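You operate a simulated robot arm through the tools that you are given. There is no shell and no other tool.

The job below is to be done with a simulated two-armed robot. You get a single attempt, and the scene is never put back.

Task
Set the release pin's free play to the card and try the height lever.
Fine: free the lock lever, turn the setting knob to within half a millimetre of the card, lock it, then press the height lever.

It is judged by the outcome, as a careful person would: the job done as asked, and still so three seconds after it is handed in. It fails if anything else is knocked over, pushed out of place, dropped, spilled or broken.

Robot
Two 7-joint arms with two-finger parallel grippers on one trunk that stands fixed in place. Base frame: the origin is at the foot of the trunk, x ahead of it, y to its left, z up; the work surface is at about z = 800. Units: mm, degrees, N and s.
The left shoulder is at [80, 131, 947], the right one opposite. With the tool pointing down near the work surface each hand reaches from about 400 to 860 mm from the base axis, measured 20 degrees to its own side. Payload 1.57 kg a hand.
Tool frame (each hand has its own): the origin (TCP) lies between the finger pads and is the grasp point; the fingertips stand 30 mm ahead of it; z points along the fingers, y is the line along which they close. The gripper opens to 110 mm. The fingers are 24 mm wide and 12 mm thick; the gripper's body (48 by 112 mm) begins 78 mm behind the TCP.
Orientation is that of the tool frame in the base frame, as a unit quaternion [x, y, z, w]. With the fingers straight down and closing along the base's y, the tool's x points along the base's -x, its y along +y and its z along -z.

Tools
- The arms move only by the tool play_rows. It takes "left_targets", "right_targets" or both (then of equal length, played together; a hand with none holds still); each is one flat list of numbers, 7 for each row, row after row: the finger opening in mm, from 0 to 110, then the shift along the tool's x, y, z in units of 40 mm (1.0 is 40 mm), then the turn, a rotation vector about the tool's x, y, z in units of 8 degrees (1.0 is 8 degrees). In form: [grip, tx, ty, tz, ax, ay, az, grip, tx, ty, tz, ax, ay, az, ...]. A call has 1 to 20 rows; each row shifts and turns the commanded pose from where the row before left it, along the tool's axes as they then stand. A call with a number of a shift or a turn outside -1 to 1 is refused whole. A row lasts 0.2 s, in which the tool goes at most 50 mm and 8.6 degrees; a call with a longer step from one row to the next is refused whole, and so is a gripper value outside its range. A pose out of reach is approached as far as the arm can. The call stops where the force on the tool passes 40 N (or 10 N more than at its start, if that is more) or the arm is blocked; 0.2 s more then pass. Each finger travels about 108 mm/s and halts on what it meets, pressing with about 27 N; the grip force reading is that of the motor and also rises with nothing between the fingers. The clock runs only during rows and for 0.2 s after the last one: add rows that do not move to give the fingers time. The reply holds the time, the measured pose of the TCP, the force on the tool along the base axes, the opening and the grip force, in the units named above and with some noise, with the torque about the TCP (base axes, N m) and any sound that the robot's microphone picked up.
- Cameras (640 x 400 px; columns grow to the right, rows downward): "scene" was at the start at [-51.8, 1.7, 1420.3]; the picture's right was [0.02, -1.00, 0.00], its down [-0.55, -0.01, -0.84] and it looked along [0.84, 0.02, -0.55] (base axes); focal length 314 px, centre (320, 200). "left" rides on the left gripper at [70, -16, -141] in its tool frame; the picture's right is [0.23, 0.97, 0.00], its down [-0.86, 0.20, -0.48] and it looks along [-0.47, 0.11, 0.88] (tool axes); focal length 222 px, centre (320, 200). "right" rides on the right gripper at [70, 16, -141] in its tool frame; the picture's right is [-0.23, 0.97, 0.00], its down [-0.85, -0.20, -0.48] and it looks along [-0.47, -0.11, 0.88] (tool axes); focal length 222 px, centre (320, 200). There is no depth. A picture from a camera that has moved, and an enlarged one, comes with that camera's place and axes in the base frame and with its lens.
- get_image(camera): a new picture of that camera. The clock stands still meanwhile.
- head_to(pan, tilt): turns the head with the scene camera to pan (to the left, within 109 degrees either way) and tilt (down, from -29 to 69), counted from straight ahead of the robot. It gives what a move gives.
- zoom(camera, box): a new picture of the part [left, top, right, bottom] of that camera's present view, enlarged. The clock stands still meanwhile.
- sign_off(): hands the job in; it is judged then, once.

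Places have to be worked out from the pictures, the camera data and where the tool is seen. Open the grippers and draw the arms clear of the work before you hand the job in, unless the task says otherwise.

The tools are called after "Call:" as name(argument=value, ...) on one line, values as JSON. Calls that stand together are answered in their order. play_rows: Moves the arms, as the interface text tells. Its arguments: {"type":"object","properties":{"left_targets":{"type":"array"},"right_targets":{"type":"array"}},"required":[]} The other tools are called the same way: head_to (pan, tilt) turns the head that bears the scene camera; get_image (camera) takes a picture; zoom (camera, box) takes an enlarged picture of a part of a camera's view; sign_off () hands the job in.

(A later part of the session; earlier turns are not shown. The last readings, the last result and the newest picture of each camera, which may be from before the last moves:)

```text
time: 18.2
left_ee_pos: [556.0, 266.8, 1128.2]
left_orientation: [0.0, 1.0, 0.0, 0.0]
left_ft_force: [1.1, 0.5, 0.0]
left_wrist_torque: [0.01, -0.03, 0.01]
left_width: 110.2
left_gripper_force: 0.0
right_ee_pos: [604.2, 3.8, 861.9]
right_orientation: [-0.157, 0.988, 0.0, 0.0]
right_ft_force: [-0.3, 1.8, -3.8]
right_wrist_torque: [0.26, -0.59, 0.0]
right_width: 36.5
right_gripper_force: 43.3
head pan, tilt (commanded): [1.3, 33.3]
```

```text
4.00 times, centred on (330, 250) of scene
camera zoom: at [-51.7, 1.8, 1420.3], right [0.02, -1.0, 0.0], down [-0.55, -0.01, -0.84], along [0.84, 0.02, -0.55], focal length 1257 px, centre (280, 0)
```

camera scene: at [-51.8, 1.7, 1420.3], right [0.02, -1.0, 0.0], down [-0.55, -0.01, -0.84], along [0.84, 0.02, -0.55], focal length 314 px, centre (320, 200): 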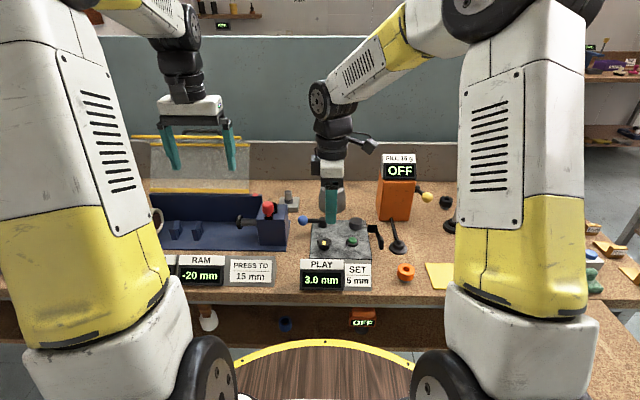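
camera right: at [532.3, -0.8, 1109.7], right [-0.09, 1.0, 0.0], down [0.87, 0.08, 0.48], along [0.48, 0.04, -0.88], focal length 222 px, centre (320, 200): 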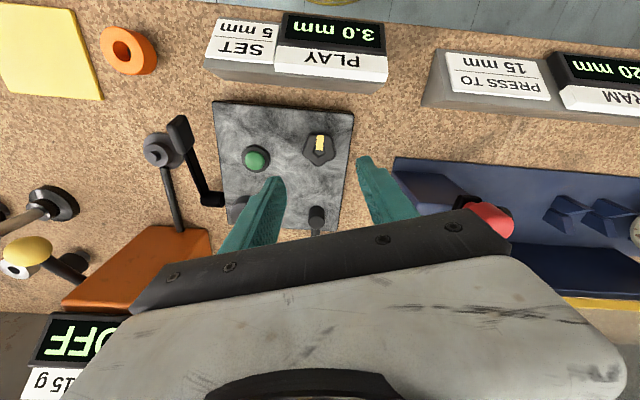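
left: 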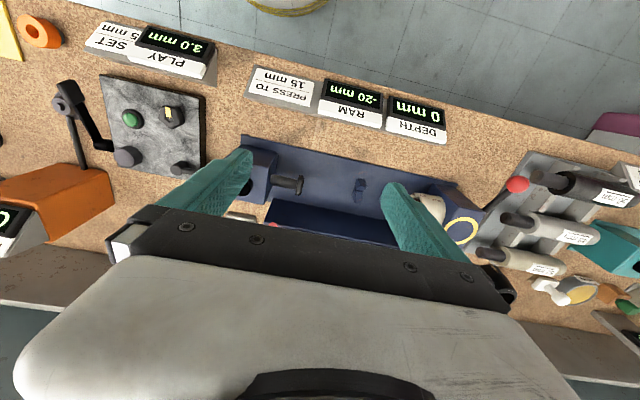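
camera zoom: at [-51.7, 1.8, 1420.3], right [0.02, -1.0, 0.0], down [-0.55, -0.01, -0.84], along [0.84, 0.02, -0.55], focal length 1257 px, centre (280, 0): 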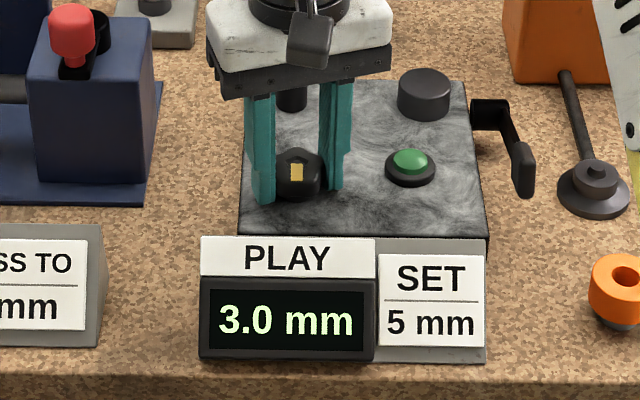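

Knob gripped at 36.5 mm width, display still 3.0 mm. I turn 16° clockwise (seen from above) and read the display.

Call:
play_rows(right_targets=[20, 0, 0, 0, 0, 0, 0.5, 20, 0, 0, 0, 0, 0, 0.5, 20, 0, 0, 0, 0, 0, 0.5, 20, 0, 0, 0, 0, 0, 0.5, 20, 0, 0, 0, 0, 0, 0])

Call:
zoom(camera="right", box=[220, 60, 440, 240])

Call:
zoom(camera="scene", box=[280, 200, 380, 300])

```text
time: 19.4
left_ee_pos: [556.8, 267.6, 1128.6]
left_orientation: [0.0, 1.0, 0.001, 0.0]
left_ft_force: [0.7, -0.1, -0.1]
left_wrist_torque: [0.01, -0.02, 0.04]
left_width: 110.2
left_gripper_force: 0.0
right_ee_pos: [603.7, 4.2, 861.1]
right_orientation: [-0.017, 1.0, 0.0, -0.001]
right_ft_force: [2.4, 3.1, 0.6]
right_wrist_torque: [-0.02, 0.77, 0.03]
right_width: 36.4
right_gripper_force: 42.9
head pan, tilt (commanded): [1.3, 33.3]
```

```text
2.22 times, centred on (330, 150) of right
camera zoom: at [534.5, 18.4, 1003.8], right [0.19, 0.98, 0.0], down [0.86, -0.17, 0.48], along [0.47, -0.09, -0.88], focal length 494 px, centre (298, 311)
```

zoom: 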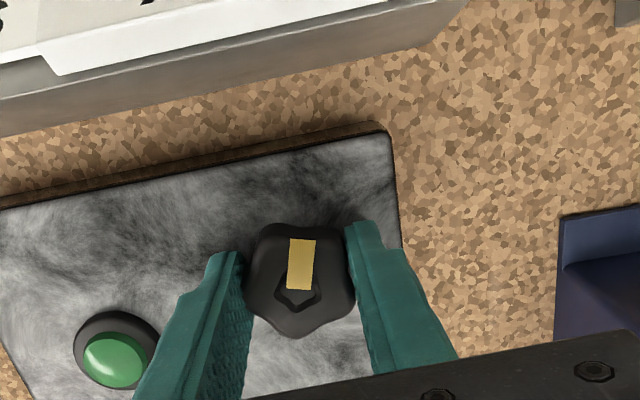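

```text
4.00 times, centred on (330, 250) of scene
camera zoom: at [-51.6, 1.9, 1420.3], right [0.02, -1.0, 0.0], down [-0.55, -0.01, -0.84], along [0.84, 0.02, -0.55], focal length 1257 px, centre (280, 0)
```

zoom: 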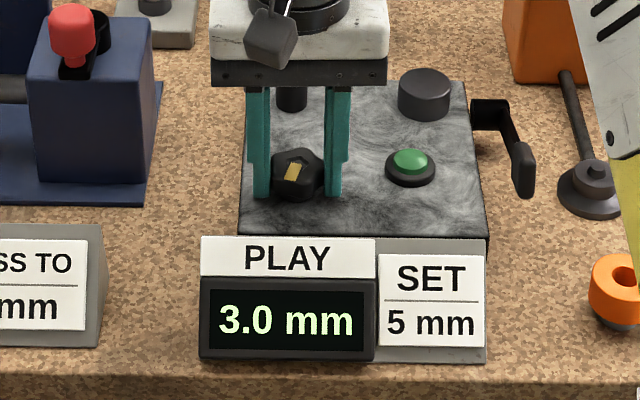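

The knob turned with the fingers 16° but the display still reads 3.0, so the ratio may be fine or the lever state matters. I turn another 56° the same way and read again.

Call:
play_rows(right_targets=[20, 0, 0, 0, 0, 0, 1, 20, 0, 0, 0, 0, 0, 1, 20, 0, 0, 0, 0, 0, 1, 20, 0, 0, 0, 0, 0, 1, 20, 0, 0, 0, 0, 0, 1, 20, 0, 0, 0, 0, 0, 1, 20, 0, 0, 0, 0, 0, 1, 20, 0, 0, 0, 0, 0, 0])

Call:
zoom(camera="right", box=[220, 60, 440, 240])

Call:
zoom(camera="scene", box=[280, 200, 380, 300])

```text
time: 21.2
left_ee_pos: [556.6, 266.5, 1127.4]
left_orientation: [0.0, 1.0, 0.001, -0.001]
left_ft_force: [-0.1, 0.0, 0.9]
left_wrist_torque: [-0.01, 0.03, 0.04]
left_width: 110.3
left_gripper_force: 0.1
right_ee_pos: [604.4, 5.9, 862.1]
right_orientation: [0.455, 0.89, 0.0, 0.001]
right_ft_force: [4.8, 10.7, 0.9]
right_wrist_torque: [0.02, -0.23, -0.03]
right_width: 36.4
right_gripper_force: 42.6
head pan, tilt (commanded): [1.3, 33.3]
```

```text
2.22 times, centred on (330, 150) of right
camera zoom: at [577.1, 70.9, 1003.8], right [0.92, 0.39, 0.0], down [0.34, -0.81, 0.48], along [0.19, -0.44, -0.88], focal length 494 px, centre (298, 311)
```

zoom: 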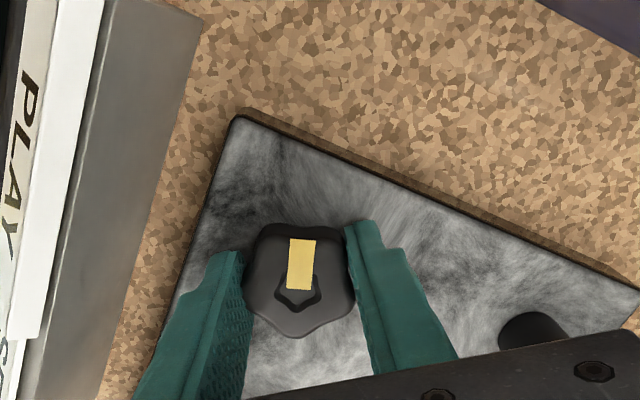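

```text
4.00 times, centred on (330, 250) of scene
camera zoom: at [-51.6, 2.2, 1420.3], right [0.02, -1.0, 0.0], down [-0.55, -0.01, -0.84], along [0.84, 0.02, -0.55], focal length 1257 px, centre (280, 0)
```

zoom: 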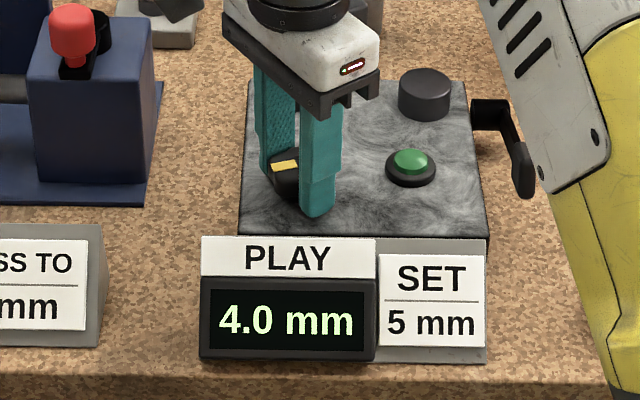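

Clockwise raises the play: now 4.0 mm. I turn 24° further and read again.

Call:
play_rows(right_targets=[20, 0, 0, 0, 0, 0, 1, 20, 0, 0, 0, 0, 0, 1, 20, 0, 0, 0, 0, 0, 1, 20, 0, 0, 0, 0, 0, 0])

Call:
zoom(camera="scene", box=[280, 200, 380, 300])

```text
time: 22.2
left_ee_pos: [554.5, 267.2, 1128.4]
left_orientation: [0.0, 1.0, 0.001, 0.0]
left_ft_force: [-0.1, -0.2, -0.7]
left_wrist_torque: [0.02, 0.0, 0.0]
left_width: 110.1
left_gripper_force: 0.1
right_ee_pos: [605.1, 5.4, 861.6]
right_orientation: [0.631, 0.776, 0.001, 0.0]
right_ft_force: [10.4, 14.1, -4.0]
right_wrist_torque: [0.18, -0.19, -0.02]
right_width: 36.5
right_gripper_force: 42.9
head pan, tilt (commanded): [1.3, 33.3]
```

```text
4.00 times, centred on (330, 250) of scene
camera zoom: at [-51.3, 2.3, 1420.3], right [0.02, -1.0, 0.0], down [-0.55, -0.01, -0.84], along [0.84, 0.02, -0.55], focal length 1257 px, centre (280, 0)
```

zoom: 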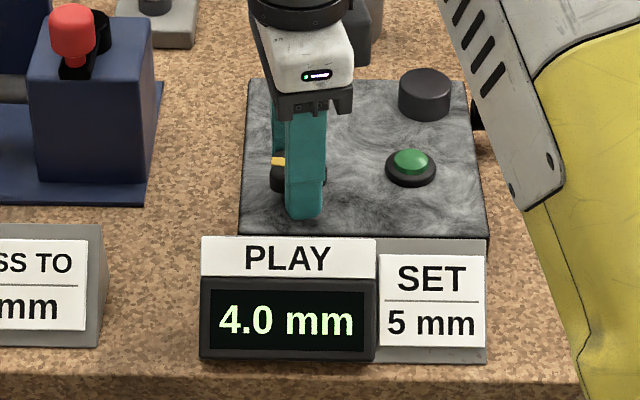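

It still reads 4.0 at ~96° of turn, so the scale seems to move in steps. I relieve the small sideways load (1–1.5 mm shift) and turn 16° further.

Call:
play_rows(right_targets=[20, 0.032, 0.032, 0, 0, 0, 0.5, 20, 0, 0, 0, 0, 0, 0.5, 20, 0, 0, 0, 0, 0, 0.5, 20, 0, 0, 0, 0, 0, 0.5, 20, 0, 0, 0, 0, 0, 0])

Call:
zoom(camera="scene", box=[280, 200, 380, 300])

Call:
zoom(camera="right", box=[220, 60, 440, 240])

```text
time: 23.4
left_ee_pos: [556.3, 266.9, 1127.4]
left_orientation: [0.0, 1.0, 0.001, 0.0]
left_ft_force: [-0.4, 0.7, 0.3]
left_wrist_torque: [0.0, 0.01, 0.01]
left_width: 109.9
left_gripper_force: 0.0
right_ee_pos: [605.3, 5.9, 862.4]
right_orientation: [0.732, 0.681, 0.0, 0.0]
right_ft_force: [-0.1, 3.6, 8.3]
right_wrist_torque: [-0.85, 0.42, 0.01]
right_width: 36.3
right_gripper_force: 42.9
head pan, tilt (commanded): [1.3, 33.3]
```

```text
4.00 times, centred on (330, 250) of scene
camera zoom: at [-52.0, 1.9, 1420.3], right [0.02, -1.0, 0.0], down [-0.55, -0.01, -0.84], along [0.84, 0.02, -0.55], focal length 1257 px, centre (280, 0)
```

zoom: 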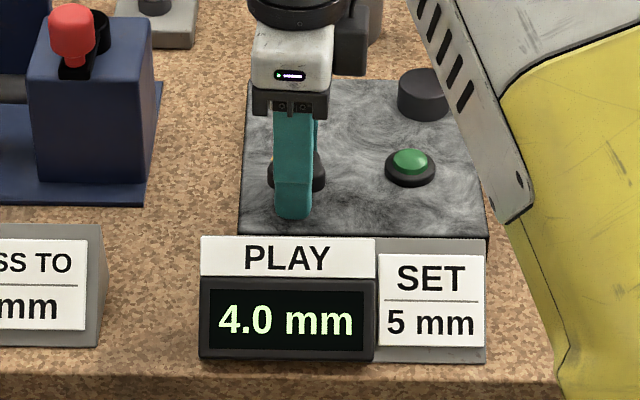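

```text
2.22 times, centred on (330, 150) of right
camera zoom: at [626.5, 73.5, 1003.8], right [0.96, -0.3, 0.0], down [-0.26, -0.84, 0.48], along [-0.14, -0.46, -0.88], focal length 494 px, centre (298, 311)
```

zoom: 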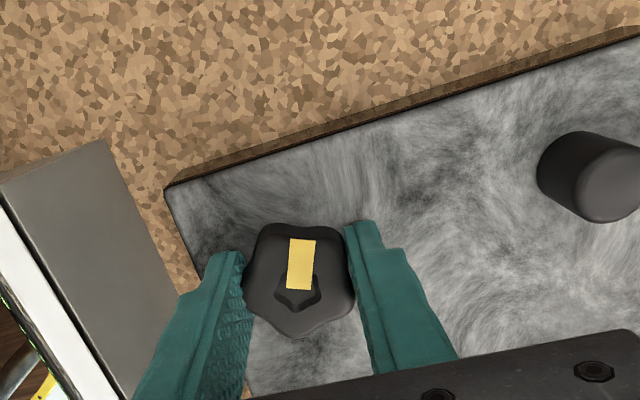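

Still 4.0 at 112° total. I keep turning in smaller bites: 24° more.

Call:
play_rows(right_targets=[20, 0, 0, 0, 0, 0, 1, 20, 0, 0, 0, 0, 0, 1, 20, 0, 0, 0, 0, 0, 1, 20, 0, 0, 0, 0, 0, 0])

Call:
zoom(camera="scene", box=[280, 200, 380, 300])

Call:
get_image(camera="scene")

```text
time: 24.4
left_ee_pos: [556.5, 266.9, 1127.8]
left_orientation: [0.001, 1.0, 0.0, 0.001]
left_ft_force: [0.7, -0.4, 0.0]
left_wrist_torque: [-0.02, -0.03, 0.01]
left_width: 109.8
left_gripper_force: 0.1
right_ee_pos: [605.2, 5.3, 861.4]
right_orientation: [0.858, 0.514, 0.0, 0.0]
right_ft_force: [-0.5, -1.8, 6.8]
right_wrist_torque: [-0.19, 0.26, -0.05]
right_width: 36.3
right_gripper_force: 42.5
head pan, tilt (commanded): [1.3, 33.3]
```

```text
4.00 times, centred on (330, 250) of scene
camera zoom: at [-52.0, 1.7, 1420.3], right [0.02, -1.0, 0.0], down [-0.55, -0.01, -0.84], along [0.84, 0.02, -0.55], focal length 1257 px, centre (280, 0)
```

zoom: 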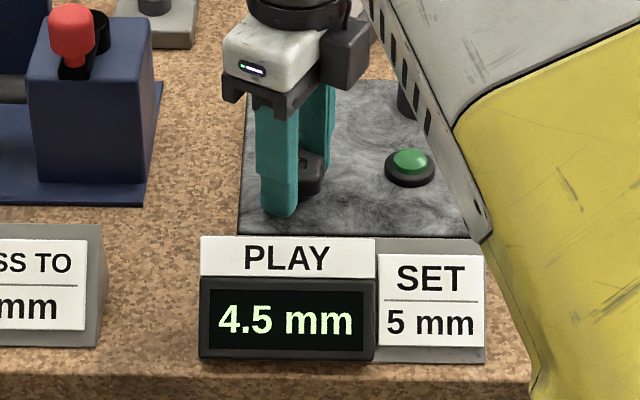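

```text
taken
camera scene: at [-52.0, 1.7, 1420.3], right [0.02, -1.0, 0.0], down [-0.55, -0.01, -0.84], along [0.84, 0.02, -0.55], focal length 314 px, centre (320, 200)
```

scene: 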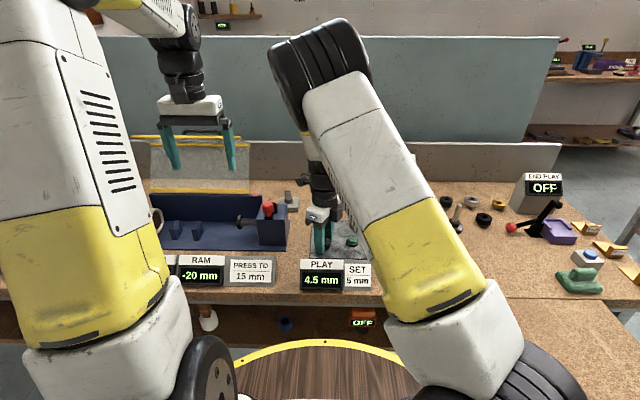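

Display steps in 0.5 mm: now 4.5 mm after ~136°, consistent with about 4 mm per turn, so about 46–48° more is wanted. The elbow has swung far over, so I let go of the knob, turn the open fingers back in place by 108° (a multiple of 36°, so the jaws meet the lobes alike), and will re-grip.

Call:
play_rows(right_targets=[60, 0, 0, 0, 0, 0, 0, 60, 0, 0, 0, 0, 0, 0, 60, 0, 0, 0, 0, 0, 0])

Call:
zoom(camera="scene", box=[280, 200, 380, 300])

Call:
zoom(camera="right", box=[220, 60, 440, 240])

```text
time: 25.2
left_ee_pos: [555.5, 267.3, 1128.5]
left_orientation: [0.0, 1.0, 0.0, 0.0]
left_ft_force: [0.2, 0.7, -0.5]
left_wrist_torque: [0.02, -0.01, -0.01]
left_width: 110.1
left_gripper_force: 0.0
right_ee_pos: [604.3, 6.8, 861.9]
right_orientation: [0.857, 0.515, 0.0, 0.0]
right_ft_force: [-0.9, 0.7, -0.7]
right_wrist_torque: [0.01, 0.02, 0.01]
right_width: 59.9
right_gripper_force: 0.0
head pan, tilt (commanded): [1.3, 33.3]
```

```text
4.00 times, centred on (330, 250) of scene
camera zoom: at [-51.8, 1.8, 1420.3], right [0.02, -1.0, 0.0], down [-0.55, -0.01, -0.84], along [0.84, 0.02, -0.55], focal length 1257 px, centre (280, 0)
```

zoom: 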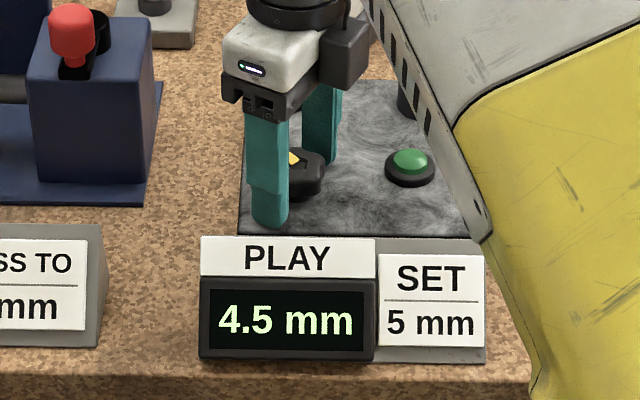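

```text
2.22 times, centred on (330, 150) of right
camera zoom: at [652.6, 59.5, 1003.7], right [0.75, -0.66, 0.0], down [-0.58, -0.66, 0.48], along [-0.31, -0.36, -0.88], focal length 494 px, centre (298, 311)
```

zoom: 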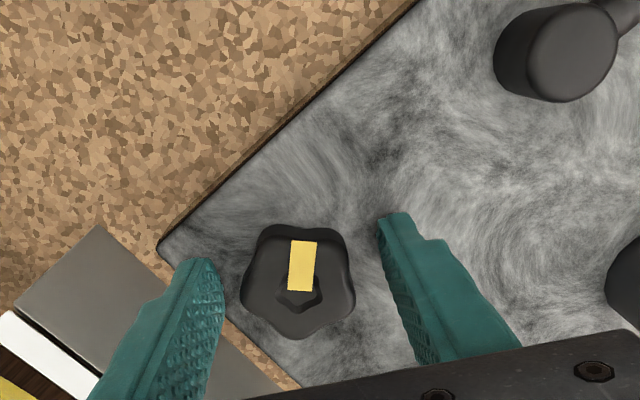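

Knob holds 4.5 mm after release. I lift 32 mm clear, turn back 108°, and re-centre over the knob.

Call:
play_rows(right_targets=[60, 0, 0, -0.4, 0, 0, 0, 60, 0, 0, -0.4, 0, 0, 0, 60, 0, 0, 0, 0, 0, -1, 60, 0, 0, 0, 0, 0, -1, 60, 0, 0, 0, 0, 0, -1, 60, 0, 0, 0, 0, 0, -1, 60, 0, 0, 0, 0, 0, -1, 60, 0, 0, 0, 0, 0, -1, 60, 0, 0, 0, 0, 0, -1, 60, 0, 0, 0, 0, 0, -1, 60, 0, 0, 0, 0, 0, -1, 60, 0, 0, 0, 0, 0, -1, 60, 0, 0, 0, 0, 0, -1, 60, 0, 0, 0, 0, 0, -1, 60, 0, 0, 0, 0, 0, -1, 60, 0, 0, 0, 0, 0, -0.5, 60, 0, 0, 0, 0, 0, 0])

Call:
zoom(camera="right", box=[220, 60, 440, 240])

Call:
get_image(camera="scene")

```text
time: 28.8
left_ee_pos: [555.9, 267.2, 1128.4]
left_orientation: [0.001, 1.0, 0.0, 0.0]
left_ft_force: [-1.0, 0.3, 0.2]
left_wrist_torque: [-0.03, -0.01, -0.02]
left_width: 110.1
left_gripper_force: 0.1
right_ee_pos: [604.9, 6.5, 893.8]
right_orientation: [0.086, 0.996, 0.0, 0.0]
right_ft_force: [0.9, 0.0, -0.6]
right_wrist_torque: [0.02, 0.02, -0.04]
right_width: 60.0
right_gripper_force: 0.0
head pan, tilt (commanded): [1.3, 33.3]
```

```text
2.22 times, centred on (330, 150) of right
camera zoom: at [539.5, 33.5, 1035.8], right [0.39, 0.92, 0.0], down [0.81, -0.34, 0.48], along [0.44, -0.19, -0.88], focal length 494 px, centre (298, 311)
```

zoom: 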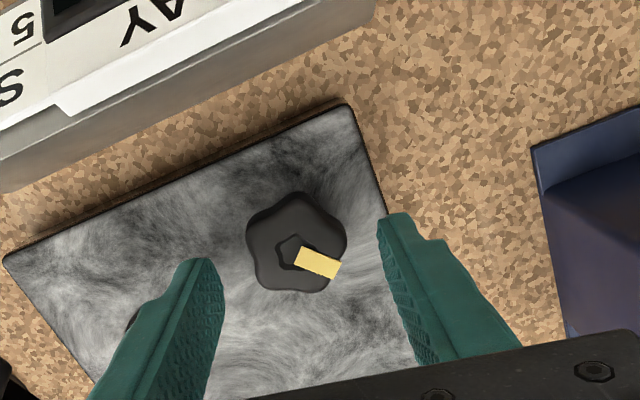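

```text
taken
camera scene: at [-51.8, 1.7, 1420.3], right [0.02, -1.0, 0.0], down [-0.55, -0.01, -0.84], along [0.84, 0.02, -0.55], focal length 314 px, centre (320, 200)
```

scene: 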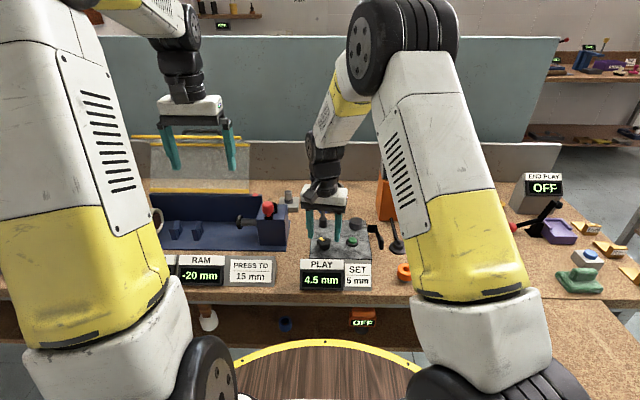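

The hand is back at +10° yaw, centred over the knob. I descend 32 mm and re-grip.

Call:
play_rows(right_targets=[60, 0, -0.03, 0.4, 0, 0, 0, 60, 0, 0, 0.4, 0, 0, 0, 20, 0, 0, 0, 0, 0, 0, 20, 0, 0, 0, 0, 0, 0, 20, 0, 0, 0, 0, 0, 0, 20, 0, 0, 0, 0, 0, 0])

Call:
zoom(camera="right", box=[220, 60, 440, 240])

Call:
zoom(camera="scene", box=[280, 200, 380, 300])

```text
time: 30.2
left_ee_pos: [556.2, 266.0, 1128.7]
left_orientation: [0.0, 1.0, 0.0, 0.0]
left_ft_force: [0.7, -0.1, 0.7]
left_wrist_torque: [-0.02, 0.02, 0.0]
left_width: 110.1
left_gripper_force: 0.0
right_ee_pos: [606.3, 4.8, 861.4]
right_orientation: [0.088, 0.996, 0.0, 0.001]
right_ft_force: [0.1, 1.2, -7.9]
right_wrist_torque: [0.12, -0.96, -0.02]
right_width: 36.6
right_gripper_force: 43.2
head pan, tilt (commanded): [1.3, 33.3]
```

```text
2.22 times, centred on (330, 150) of right
camera zoom: at [539.5, 32.6, 1003.5], right [0.39, 0.92, 0.0], down [0.81, -0.34, 0.48], along [0.44, -0.19, -0.88], focal length 494 px, centre (298, 311)
```

zoom: 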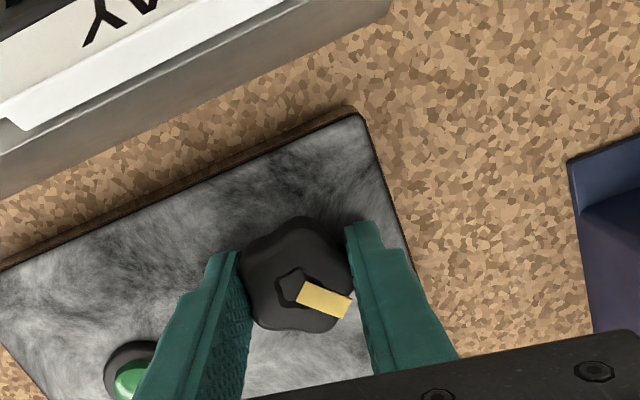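

```text
4.00 times, centred on (330, 250) of scene
camera zoom: at [-51.6, 1.8, 1420.3], right [0.02, -1.0, 0.0], down [-0.55, -0.01, -0.84], along [0.84, 0.02, -0.55], focal length 1257 px, centre (280, 0)
```

zoom: 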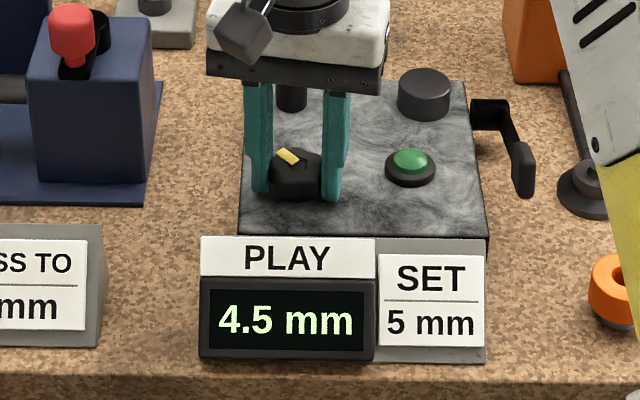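

Re-gripped, still 4.5. I turn 24° first (total ≈160°) to learn where the display steps.

Call:
play_rows(right_targets=[20, 0, 0, 0, 0, 0, 1, 20, 0, 0, 0, 0, 0, 1, 20, 0, 0, 0, 0, 0, 1, 20, 0, 0, 0, 0, 0, 0])

Call:
zoom(camera="scene", box=[280, 200, 380, 300])

```text
time: 31.2
left_ee_pos: [556.4, 266.2, 1127.9]
left_orientation: [0.0, 1.0, 0.0, 0.0]
left_ft_force: [0.0, 0.2, 0.5]
left_wrist_torque: [0.0, -0.04, 0.02]
left_width: 109.8
left_gripper_force: 0.0
right_ee_pos: [605.3, 3.5, 862.3]
right_orientation: [0.293, 0.956, 0.0, 0.0]
right_ft_force: [0.8, 1.2, -10.2]
right_wrist_torque: [0.08, 0.16, -0.01]
right_width: 36.6
right_gripper_force: 43.2
head pan, tilt (commanded): [1.3, 33.3]
```

```text
4.00 times, centred on (330, 250) of scene
camera zoom: at [-51.4, 1.8, 1420.3], right [0.02, -1.0, 0.0], down [-0.55, -0.01, -0.84], along [0.84, 0.02, -0.55], focal length 1257 px, centre (280, 0)
```

zoom: 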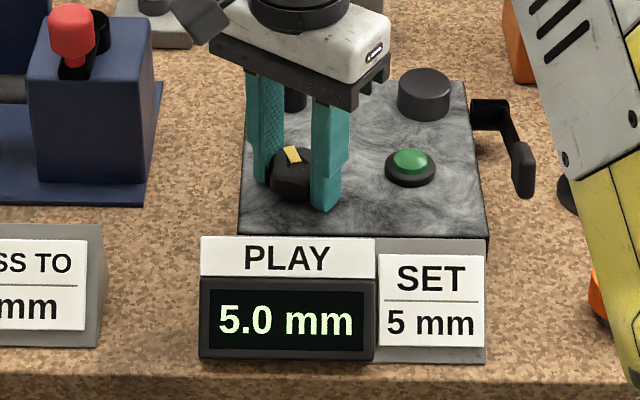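

Display reads 5.0 already at ~160°; with ~4 mm/turn and rounding to 0.5, the exact setting is ~20° further. I turn another 19° to sit mid-band.

Call:
play_rows(right_targets=[20, 0, 0, 0, 0, 0, 0.8, 20, 0, 0, 0, 0, 0, 0.8, 20, 0, 0, 0, 0, 0, 0.8, 20, 0, 0, 0, 0, 0, 0])

Call:
zoom(camera="scene", box=[280, 200, 380, 300])

Call:
zoom(camera="right", box=[220, 60, 440, 240])

```text
time: 32.2
left_ee_pos: [556.2, 267.2, 1129.0]
left_orientation: [0.0, 1.0, -0.001, 0.0]
left_ft_force: [0.2, 0.2, -0.1]
left_wrist_torque: [-0.03, 0.02, 0.03]
left_width: 109.8
left_gripper_force: 0.0
right_ee_pos: [606.1, 5.4, 860.7]
right_orientation: [0.448, 0.894, 0.0, 0.001]
right_ft_force: [0.7, 0.8, -11.7]
right_wrist_torque: [0.57, 0.14, 0.0]
right_width: 36.4
right_gripper_force: 43.2
head pan, tilt (commanded): [1.3, 33.3]
```

```text
4.00 times, centred on (330, 250) of scene
camera zoom: at [-51.4, 1.8, 1420.3], right [0.02, -1.0, 0.0], down [-0.55, -0.01, -0.84], along [0.84, 0.02, -0.55], focal length 1257 px, centre (280, 0)
```

zoom: 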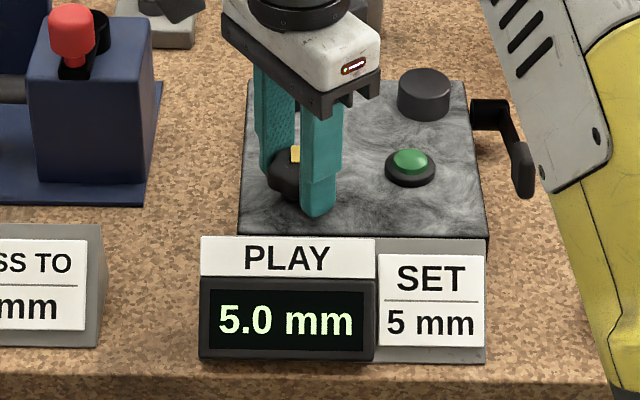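

```text
2.22 times, centred on (330, 150) of right
camera zoom: at [576.7, 70.0, 1003.6], right [0.92, 0.4, 0.0], down [0.35, -0.8, 0.48], along [0.19, -0.44, -0.88], focal length 494 px, centre (298, 311)
```

zoom: 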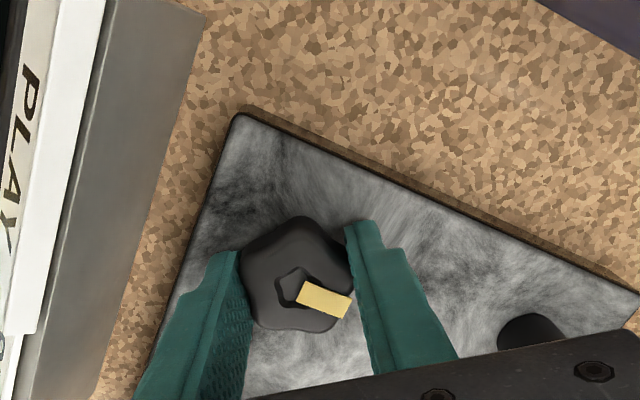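

Display 5.0 mm with the mark turned half a turn. I release the knob and lift straight up 100 mm.

Call:
play_rows(right_targets=[60, 0, 0, 0, 0, 0, 0, 60, 0, 0, 0, 0, 0, 0, 60, 0, 0, 0, 0, 0, 0, 60, 0, 0, -0.5, 0, 0, 0, 60, 0, 0, -0.7, 0, 0, 0, 60, 0, 0, -0.8, 0, 0, 0, 60, 0, 0, -0.5, 0, 0, 0, 60, 0, 0, 0, 0, 0, 0])

Call:
zoom(camera="scene", box=[260, 140, 420, 300])

Call:
zoom(camera="left", box=[30, 40, 290, 200])

```text
time: 34.0
left_ee_pos: [555.7, 266.5, 1128.8]
left_orientation: [0.001, 1.0, 0.0, -0.001]
left_ft_force: [-0.6, 0.3, 0.2]
left_wrist_torque: [-0.02, 0.02, 0.04]
left_width: 109.9
left_gripper_force: 0.1
right_ee_pos: [604.8, 4.1, 961.3]
right_orientation: [0.447, 0.894, 0.001, 0.0]
right_ft_force: [-1.4, 0.4, 0.9]
right_wrist_torque: [0.01, 0.0, 0.0]
right_width: 59.8
right_gripper_force: 0.1
head pan, tilt (commanded): [1.3, 33.3]
```

```text
2.50 times, centred on (340, 220) of scene
camera zoom: at [-51.8, 1.7, 1420.3], right [0.02, -1.0, 0.0], down [-0.55, -0.01, -0.84], along [0.84, 0.02, -0.55], focal length 786 px, centre (270, 150)
```

zoom: 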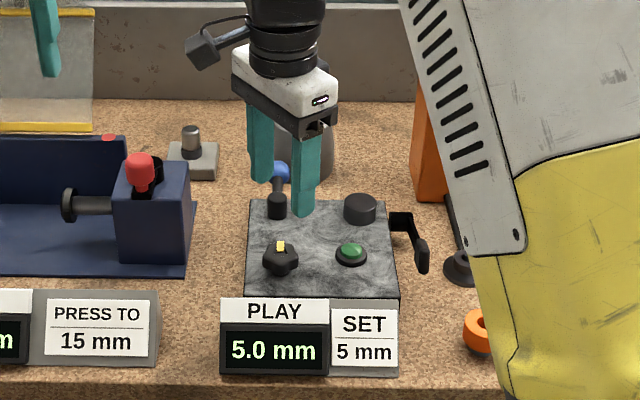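

```text
2.46 times, centred on (160, 120) of left
camera zoom: at [485.1, 250.2, 1270.3], right [-0.23, 0.97, 0.0], down [0.86, 0.2, 0.48], along [0.47, 0.11, -0.88], focal length 547 px, centre (714, 397)
```

zoom: 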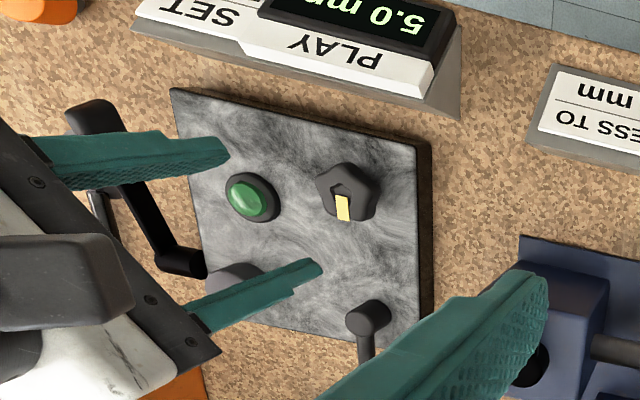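

The knob reads 5.0 mm with hand away. I rotate back to near zero yaw and go over the freed ball at about (762, 10), staying at z≈961.

Call:
play_rows(right_targets=[60, 0, 0, 0, 0, 0, -1, 60, 0, 0, 0, 0, 0, -1, 60, 0, 0, 0, 0, 0, -1, 60, 0, 0, 0, 0, 0, -1, 60, 0, 0, 0, 0, 0, -1, 60, 0, 0, 0, 0, 0, -1, 60, 0, 0, 0, 0, 0, -0.65, 60, -0.786, 0, 0, 0, 0, 0, 60, -0.786, 0, 0, 0, 0, 0, 60, -0.786, 0, 0, 0, 0, 0, 60, -0.786, 0, 0, 0, 0, 0, 60, -0.786, 0, 0, 0, 0, 0, 60, 0, 0, 0, 0, 0, 0])

Call:
get_image(camera="right")

Call:
zoom(camera="scene", box=[240, 140, 420, 300])

```text
time: 36.8
left_ee_pos: [554.0, 267.4, 1128.3]
left_orientation: [0.0, 1.0, 0.0, 0.0]
left_ft_force: [-0.8, -0.5, -0.3]
left_wrist_torque: [0.01, 0.0, -0.03]
left_width: 109.9
left_gripper_force: 0.0
right_ee_pos: [763.1, 4.2, 963.2]
right_orientation: [0.001, 1.0, 0.0, 0.0]
right_ft_force: [0.7, -0.3, -0.5]
right_wrist_torque: [-0.01, -0.01, 0.01]
right_width: 60.0
right_gripper_force: 0.1
head pan, tilt (commanded): [1.3, 33.3]
```

```text
taken
camera right: at [693.0, 20.9, 1104.1], right [0.23, 0.97, 0.0], down [0.86, -0.2, 0.48], along [0.47, -0.11, -0.88], focal length 222 px, centre (320, 200)
```

right: 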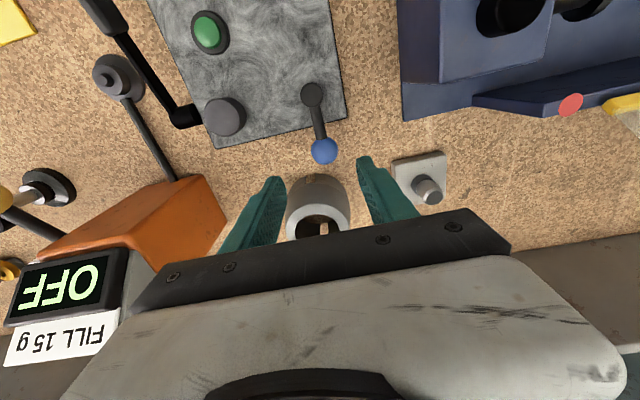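

```text
2.50 times, centred on (330, 220) of scene
camera zoom: at [-51.7, 1.7, 1420.3], right [0.02, -1.0, 0.0], down [-0.55, -0.01, -0.84], along [0.84, 0.02, -0.55], focal length 786 px, centre (295, 150)
```

zoom: 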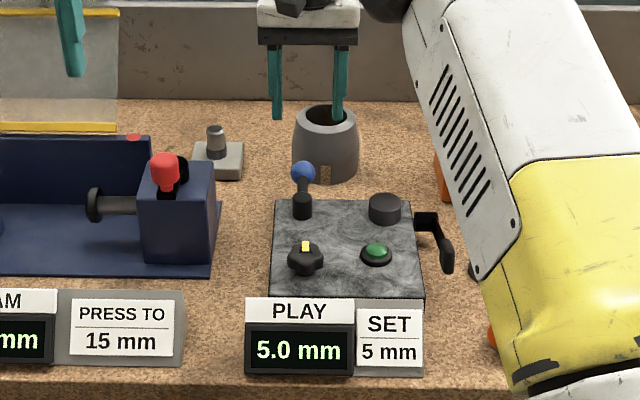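

Ball fixed at (762.6, 9). I centre on it and descend to TCP z≈868 with 60 mm opening.

Call:
play_rows(right_targets=[60, 0, 0.125, 0.5, 0, 0, 0, 60, 0, 0, 0.5, 0, 0, 0, 60, 0, 0, 0.5, 0, 0, 0, 60, 0, 0, 0.5, 0, 0, 0, 60, 0, 0, 0.37, 0, 0, 0, 60, 0, 0, 0, 0, 0, 0])

Call:
zoom(camera="right", box=[220, 60, 440, 240])

```text
time: 38.2
left_ee_pos: [556.2, 266.8, 1127.9]
left_orientation: [-0.001, 1.0, 0.001, 0.0]
left_ft_force: [0.8, 0.3, 1.1]
left_wrist_torque: [0.0, -0.03, -0.02]
left_width: 109.7
left_gripper_force: 0.0
right_ee_pos: [762.5, 10.6, 866.0]
right_orientation: [0.0, 1.0, -0.001, 0.001]
right_ft_force: [-0.7, -0.2, -0.1]
right_wrist_torque: [-0.05, 0.0, -0.01]
right_width: 59.9
right_gripper_force: 0.0
head pan, tilt (commanded): [1.3, 33.3]
```

```text
2.22 times, centred on (330, 150) of right
camera zoom: at [692.7, 25.8, 1008.4], right [0.23, 0.97, 0.0], down [0.85, -0.2, 0.48], along [0.47, -0.11, -0.88], focal length 494 px, centre (298, 311)
```

zoom: 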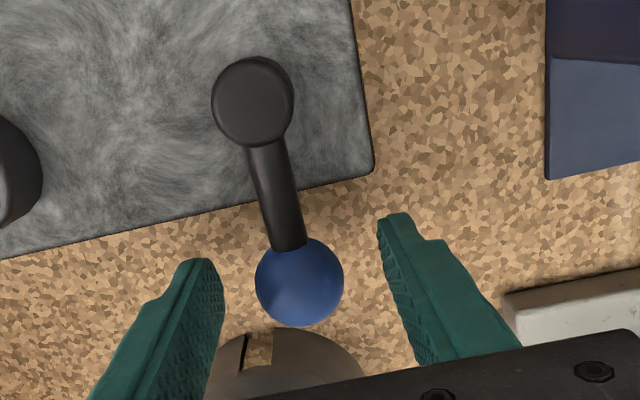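

The ball is between the fingers. I narrow to 44 mm, make contact with the near (−y) finger, and swing the lever back 40° along its arc.

Call:
play_rows(right_targets=[44, 0, 0, 0, 0, 0, 0, 44, 0, 0.08, 0, 0, 0, 0, 44, 0, 0.08, 0, 0, 0, 0, 44, 0.04, 0.2, 0, 0, 0, -1, 44, 0.04, 0.2, 0, 0, 0, -1, 44, 0.04, 0.2, 0, 0, 0, -1, 44, 0.04, 0.2, 0, 0, 0, -1, 44, 0.04, 0.2, 0, 0, 0, -1])

Call:
zoom(camera="right", box=[220, 60, 440, 240])

Call:
zoom(camera="scene", box=[240, 140, 420, 300])

```text
time: 40.0
left_ee_pos: [555.8, 268.0, 1127.2]
left_orientation: [-0.001, 1.0, 0.0, 0.0]
left_ft_force: [0.1, -0.2, 0.2]
left_wrist_torque: [-0.02, -0.01, -0.01]
left_width: 110.0
left_gripper_force: 0.2
right_ee_pos: [742.8, 52.7, 866.7]
right_orientation: [-0.343, 0.939, 0.0, 0.0]
right_ft_force: [0.6, -0.2, -0.3]
right_wrist_torque: [0.01, -0.01, 0.01]
right_width: 44.4
right_gripper_force: 0.3
head pan, tilt (commanded): [1.3, 33.3]
```

```text
2.22 times, centred on (330, 150) of right
camera zoom: at [679.8, 19.0, 1009.0], right [-0.45, 0.89, 0.0], down [0.78, 0.4, 0.48], along [0.43, 0.22, -0.88], focal length 494 px, centre (298, 311)
```

zoom: 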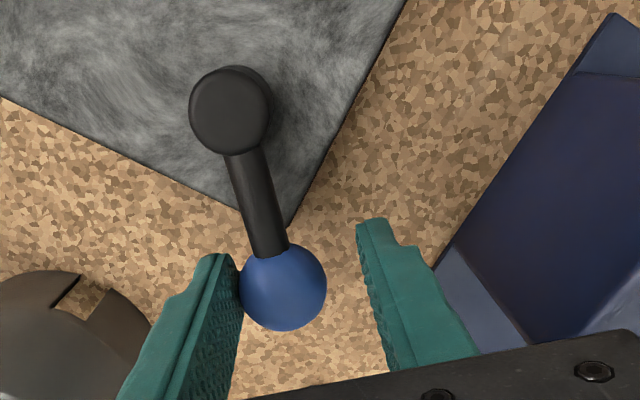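

```text
2.50 times, centred on (330, 220) of scene
camera zoom: at [-51.7, 1.7, 1420.3], right [0.02, -1.0, 0.0], down [-0.55, -0.01, -0.84], along [0.84, 0.02, -0.55], focal length 786 px, centre (295, 150)
```

zoom: 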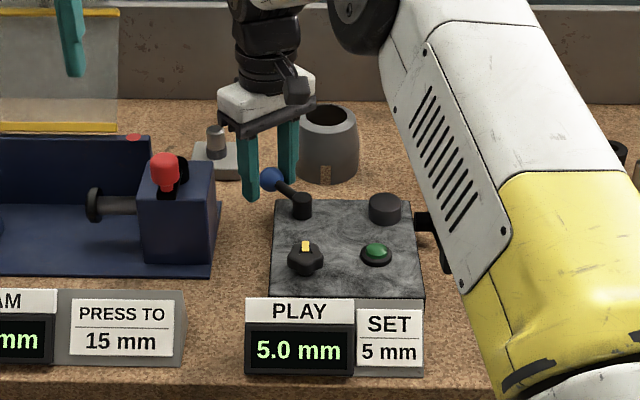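

The lever follows with no load, now ~50° from its locked end, and PLAY stays 5.0. I continue another 40° of arc.

Call:
play_rows(right_targets=[44, 0.04, 0.2, 0, 0, 0, -1, 44, 0.04, 0.2, 0, 0, 0, -1, 44, 0.04, 0.2, 0, 0, 0, -1, 44, 0.04, 0.2, 0, 0, 0, -1, 44, 0.04, 0.2, 0, 0, 0, -1])

Call:
zoom(camera="right", box=[220, 60, 440, 240])

Call:
zoom(camera="scene", box=[240, 140, 420, 300])

```text
time: 41.2
left_ee_pos: [556.2, 266.8, 1127.8]
left_orientation: [0.0, 1.0, 0.0, 0.0]
left_ft_force: [-0.5, 0.2, -0.1]
left_wrist_torque: [-0.01, 0.0, 0.0]
left_width: 110.0
left_gripper_force: 0.1
right_ee_pos: [705.5, 67.4, 866.6]
right_orientation: [-0.644, 0.765, 0.0, 0.0]
right_ft_force: [0.1, -0.7, 0.6]
right_wrist_torque: [0.01, -0.01, 0.01]
right_width: 44.7
right_gripper_force: 0.5
head pan, tilt (commanded): [1.3, 33.3]
```

```text
2.22 times, centred on (330, 150) of right
camera zoom: at [678.7, 0.9, 1009.1], right [-0.92, 0.39, 0.0], down [0.34, 0.81, 0.48], along [0.19, 0.44, -0.88], focal length 494 px, centre (298, 311)
```

zoom: 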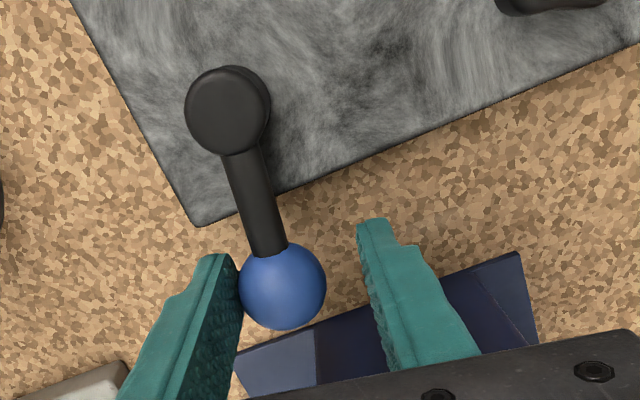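

```text
2.50 times, centred on (330, 220) of scene
camera zoom: at [-51.7, 1.8, 1420.3], right [0.02, -1.0, 0.0], down [-0.55, -0.01, -0.84], along [0.84, 0.02, -0.55], focal length 786 px, centre (295, 150)
```

zoom: 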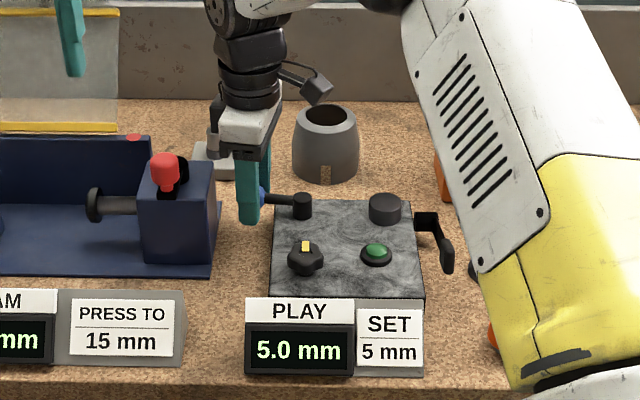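

The lever is ~10° short of its starting end. I push the last bit in small steps until it meets its stop.

Call:
play_rows(right_targets=[44, 0.04, 0.2, 0, 0, 0, -1, 44, 0.02, 0.1, 0, 0, 0, -0.5])

Call:
zoom(camera="right", box=[220, 60, 440, 240])

Call:
zoom(camera="scene", box=[240, 140, 420, 300])

```text
time: 41.8
left_ee_pos: [555.6, 268.3, 1127.5]
left_orientation: [0.0, 1.0, -0.001, 0.0]
left_ft_force: [-0.5, -0.1, -0.9]
left_wrist_torque: [0.02, 0.01, -0.01]
left_width: 110.2
left_gripper_force: 0.0
right_ee_pos: [697.3, 65.8, 867.3]
right_orientation: [0.719, -0.695, 0.0, -0.001]
right_ft_force: [6.0, -1.5, -0.8]
right_wrist_torque: [-0.09, -0.11, -0.05]
right_width: 49.6
right_gripper_force: 3.3
head pan, tilt (commanded): [1.3, 33.3]
```

```text
2.22 times, centred on (330, 150) of right
camera zoom: at [682.2, -5.0, 1009.4], right [-0.98, 0.19, 0.0], down [0.17, 0.86, 0.48], along [0.09, 0.47, -0.88], focal length 494 px, centre (298, 311)
```

zoom: 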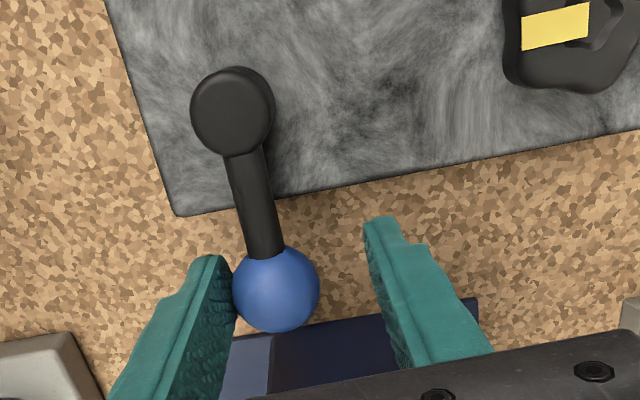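

```text
2.50 times, centred on (330, 220) of scene
camera zoom: at [-51.4, 1.7, 1420.3], right [0.02, -1.0, 0.0], down [-0.55, -0.01, -0.84], along [0.84, 0.02, -0.55], focal length 786 px, centre (295, 150)
```

zoom: 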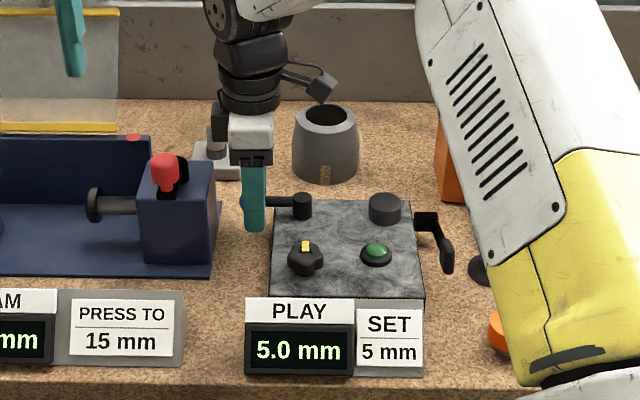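

The finger is meeting resistance (6 N, finger yielding), i.e. the locked stop. I press 4 mm more to confirm it is fully home.

Call:
play_rows(right_targets=[44, 0, 0.1, 0, 0, 0, 0, 44, 0, 0, 0, 0, 0, 0])

Call:
zoom(camera="right", box=[220, 60, 440, 240])

```text
time: 42.4
left_ee_pos: [555.8, 266.7, 1127.9]
left_orientation: [-0.001, 1.0, 0.0, 0.0]
left_ft_force: [-0.8, 0.1, -0.7]
left_wrist_torque: [0.04, 0.0, 0.01]
left_width: 110.0
left_gripper_force: 0.0
right_ee_pos: [692.3, 65.4, 867.4]
right_orientation: [0.72, -0.694, 0.001, -0.001]
right_ft_force: [14.0, -3.0, 1.7]
right_wrist_torque: [0.05, -0.27, -0.15]
right_width: 56.4
right_gripper_force: 7.0
head pan, tilt (commanded): [1.3, 33.3]
```

```text
2.22 times, centred on (330, 150) of right
camera zoom: at [678.5, -5.1, 1009.3], right [-0.98, 0.19, 0.0], down [0.17, 0.86, 0.48], along [0.1, 0.47, -0.88], focal length 494 px, centre (298, 311)
```

zoom: 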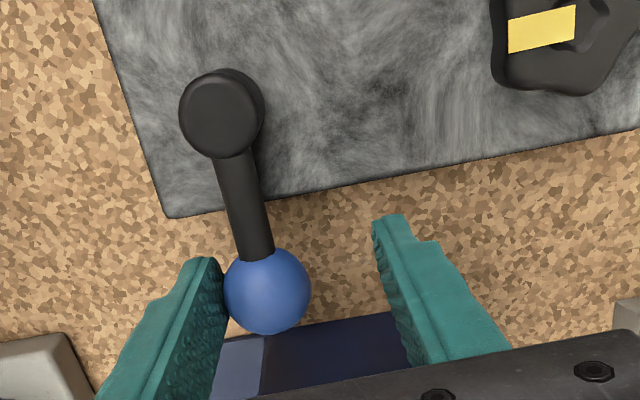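

Force rose to 14 N, so the lever is firmly at its locked stop. I back off 11 mm, open to 60, and lift 110 mm.

Call:
play_rows(right_targets=[60, 0, -0.14, 0, 0, 0, 0, 60, 0, -0.14, 0, 0, 0, 0, 60, 0, 0, 0, 0, 0, 0, 60, 0, 0, -0.5, 0, 0, 0, 60, 0, 0, -0.75, 0, 0, 0, 60, 0, 0, -0.75, 0, 0, 0, 60, 0, 0, -0.75, 0, 0, 0, 60, 0, 0, 0, 0, 0, 0])

Call:
get_image(camera="right")

Call:
zoom(camera="scene", box=[240, 140, 420, 300])

```text
time: 44.2
left_ee_pos: [556.8, 267.5, 1128.3]
left_orientation: [-0.001, 1.0, 0.0, 0.0]
left_ft_force: [-0.8, 0.1, 0.3]
left_wrist_torque: [0.0, -0.02, 0.03]
left_width: 110.1
left_gripper_force: 0.0
right_ee_pos: [700.9, 67.9, 976.7]
right_orientation: [0.719, -0.695, 0.0, 0.0]
right_ft_force: [-1.3, 0.7, -0.2]
right_wrist_torque: [0.0, -0.01, 0.02]
right_width: 60.1
right_gripper_force: 0.0
head pan, tilt (commanded): [1.3, 33.3]
```

```text
taken
camera right: at [688.4, -3.6, 1119.4], right [-0.98, 0.19, 0.0], down [0.17, 0.86, 0.48], along [0.09, 0.47, -0.88], focal length 222 px, centre (320, 200)
```

right: 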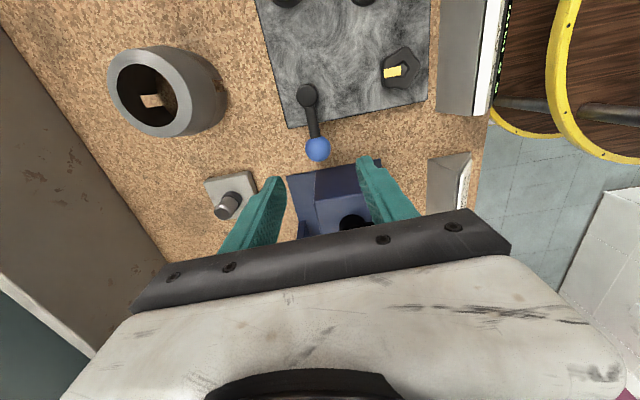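

```text
2.50 times, centred on (330, 220) of scene
camera zoom: at [-51.7, 1.7, 1420.3], right [0.02, -1.0, 0.0], down [-0.55, -0.01, -0.84], along [0.84, 0.02, -0.55], focal length 786 px, centre (295, 150)
```

zoom: 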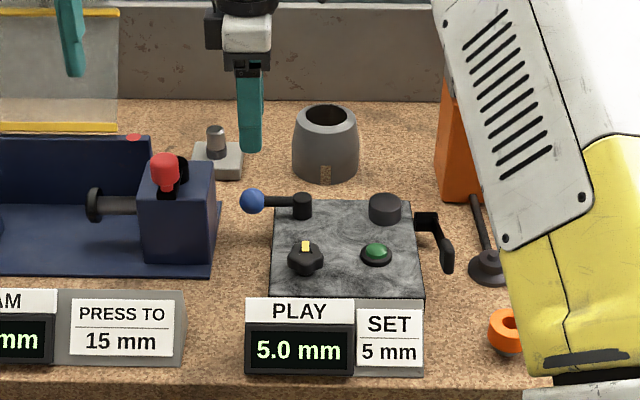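

The lever is back exactly at its original locked place and PLAY holds 5.0 mm. I turn the hand back to zero yaw and travel high (z≈975) over to the height lever's paddle near (598, −150), closing the fingers for pressing.

Call:
play_rows(right_targets=[60, 0, 0, 0, 0, 0, 1, 60, 0, 0, 0, 0, 0, 1, 60, 0, 0, 0, 0, 0, 1, 60, 0, 0, 0, 0, 0, 1, 60, 0, 0, 0, 0, 0, 1, 60, 0, 0, 0, 0, 0, 1, 60, 0, 0, 0, 0, 0, 1, 60, 0, 0, 0, 0, 0, 1, 60, 0, 0, 0, 0, 0, 1, 60, 0, 0, 0, 0, 0, 1, 60, 0, 0, 0, 0, 0, 1, 60, 0, 0, 0, 0, 0, 0.49, 40, 0.43, -0.908, 0, 0, 0, 0, 20, 0.43, -0.908, 0, 0, 0, 0, 0, 0.43, -0.908, 0, 0, 0, 0, 0, 0.43, -0.908, 0, 0, 0, 0, 0, 0.43, -0.908, 0, 0, 0, 0, 0, 0.43, -0.908, 0, 0, 0, 0, 0, 0, 0, 0, 0, 0, 0])

Call:
get_image(camera="right")

Call:
get_image(camera="scene")

Call:
get_image(camera="left")

```text
time: 48.2
left_ee_pos: [556.3, 267.6, 1128.3]
left_orientation: [0.0, 1.0, 0.0, 0.0]
left_ft_force: [-0.6, 0.0, 0.3]
left_wrist_torque: [0.0, -0.01, 0.03]
left_width: 109.9
left_gripper_force: 0.0
right_ee_pos: [599.0, -151.7, 976.4]
right_orientation: [-0.001, 1.0, 0.0, 0.0]
right_ft_force: [-0.3, -0.6, -0.3]
right_wrist_torque: [0.0, -0.01, -0.01]
right_width: 0.3
right_gripper_force: 21.0
head pan, tilt (commanded): [1.3, 33.3]
```

```text
taken
camera right: at [528.7, -135.4, 1118.4], right [0.23, 0.97, 0.0], down [0.86, -0.2, 0.48], along [0.47, -0.11, -0.88], focal length 222 px, centre (320, 200)
```

right: 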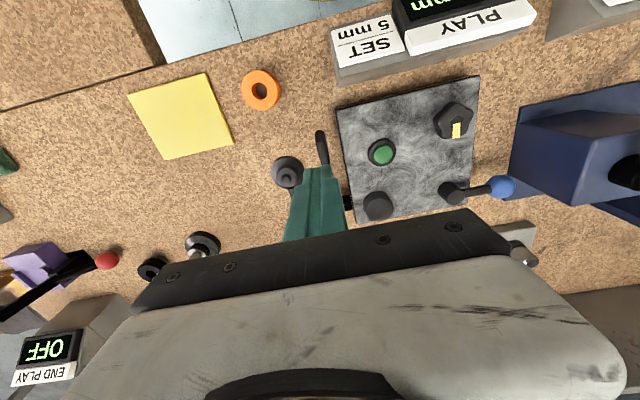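

```text
taken
camera scene: at [-51.8, 1.7, 1420.3], right [0.02, -1.0, 0.0], down [-0.55, -0.01, -0.84], along [0.84, 0.02, -0.55], focal length 314 px, centre (320, 200)
```

scene: 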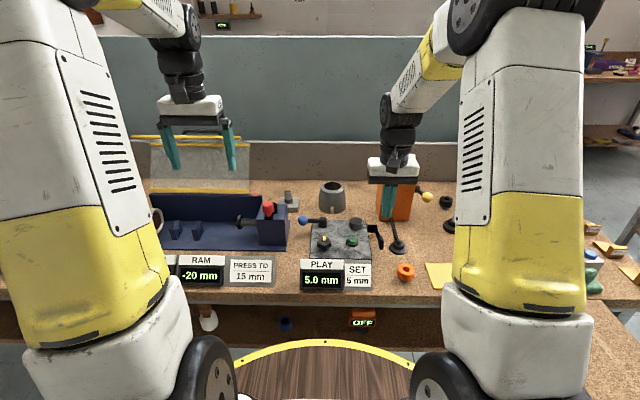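

```text
taken
camera left: at [485.1, 250.2, 1270.4], right [-0.23, 0.97, 0.0], down [0.86, 0.2, 0.48], along [0.47, 0.11, -0.88], focal length 222 px, centre (320, 200)
```

left: 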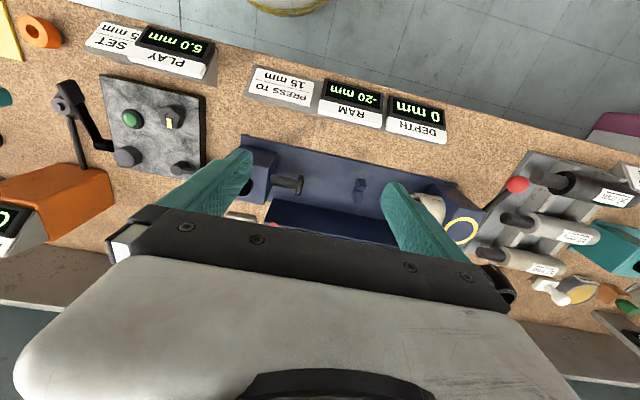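

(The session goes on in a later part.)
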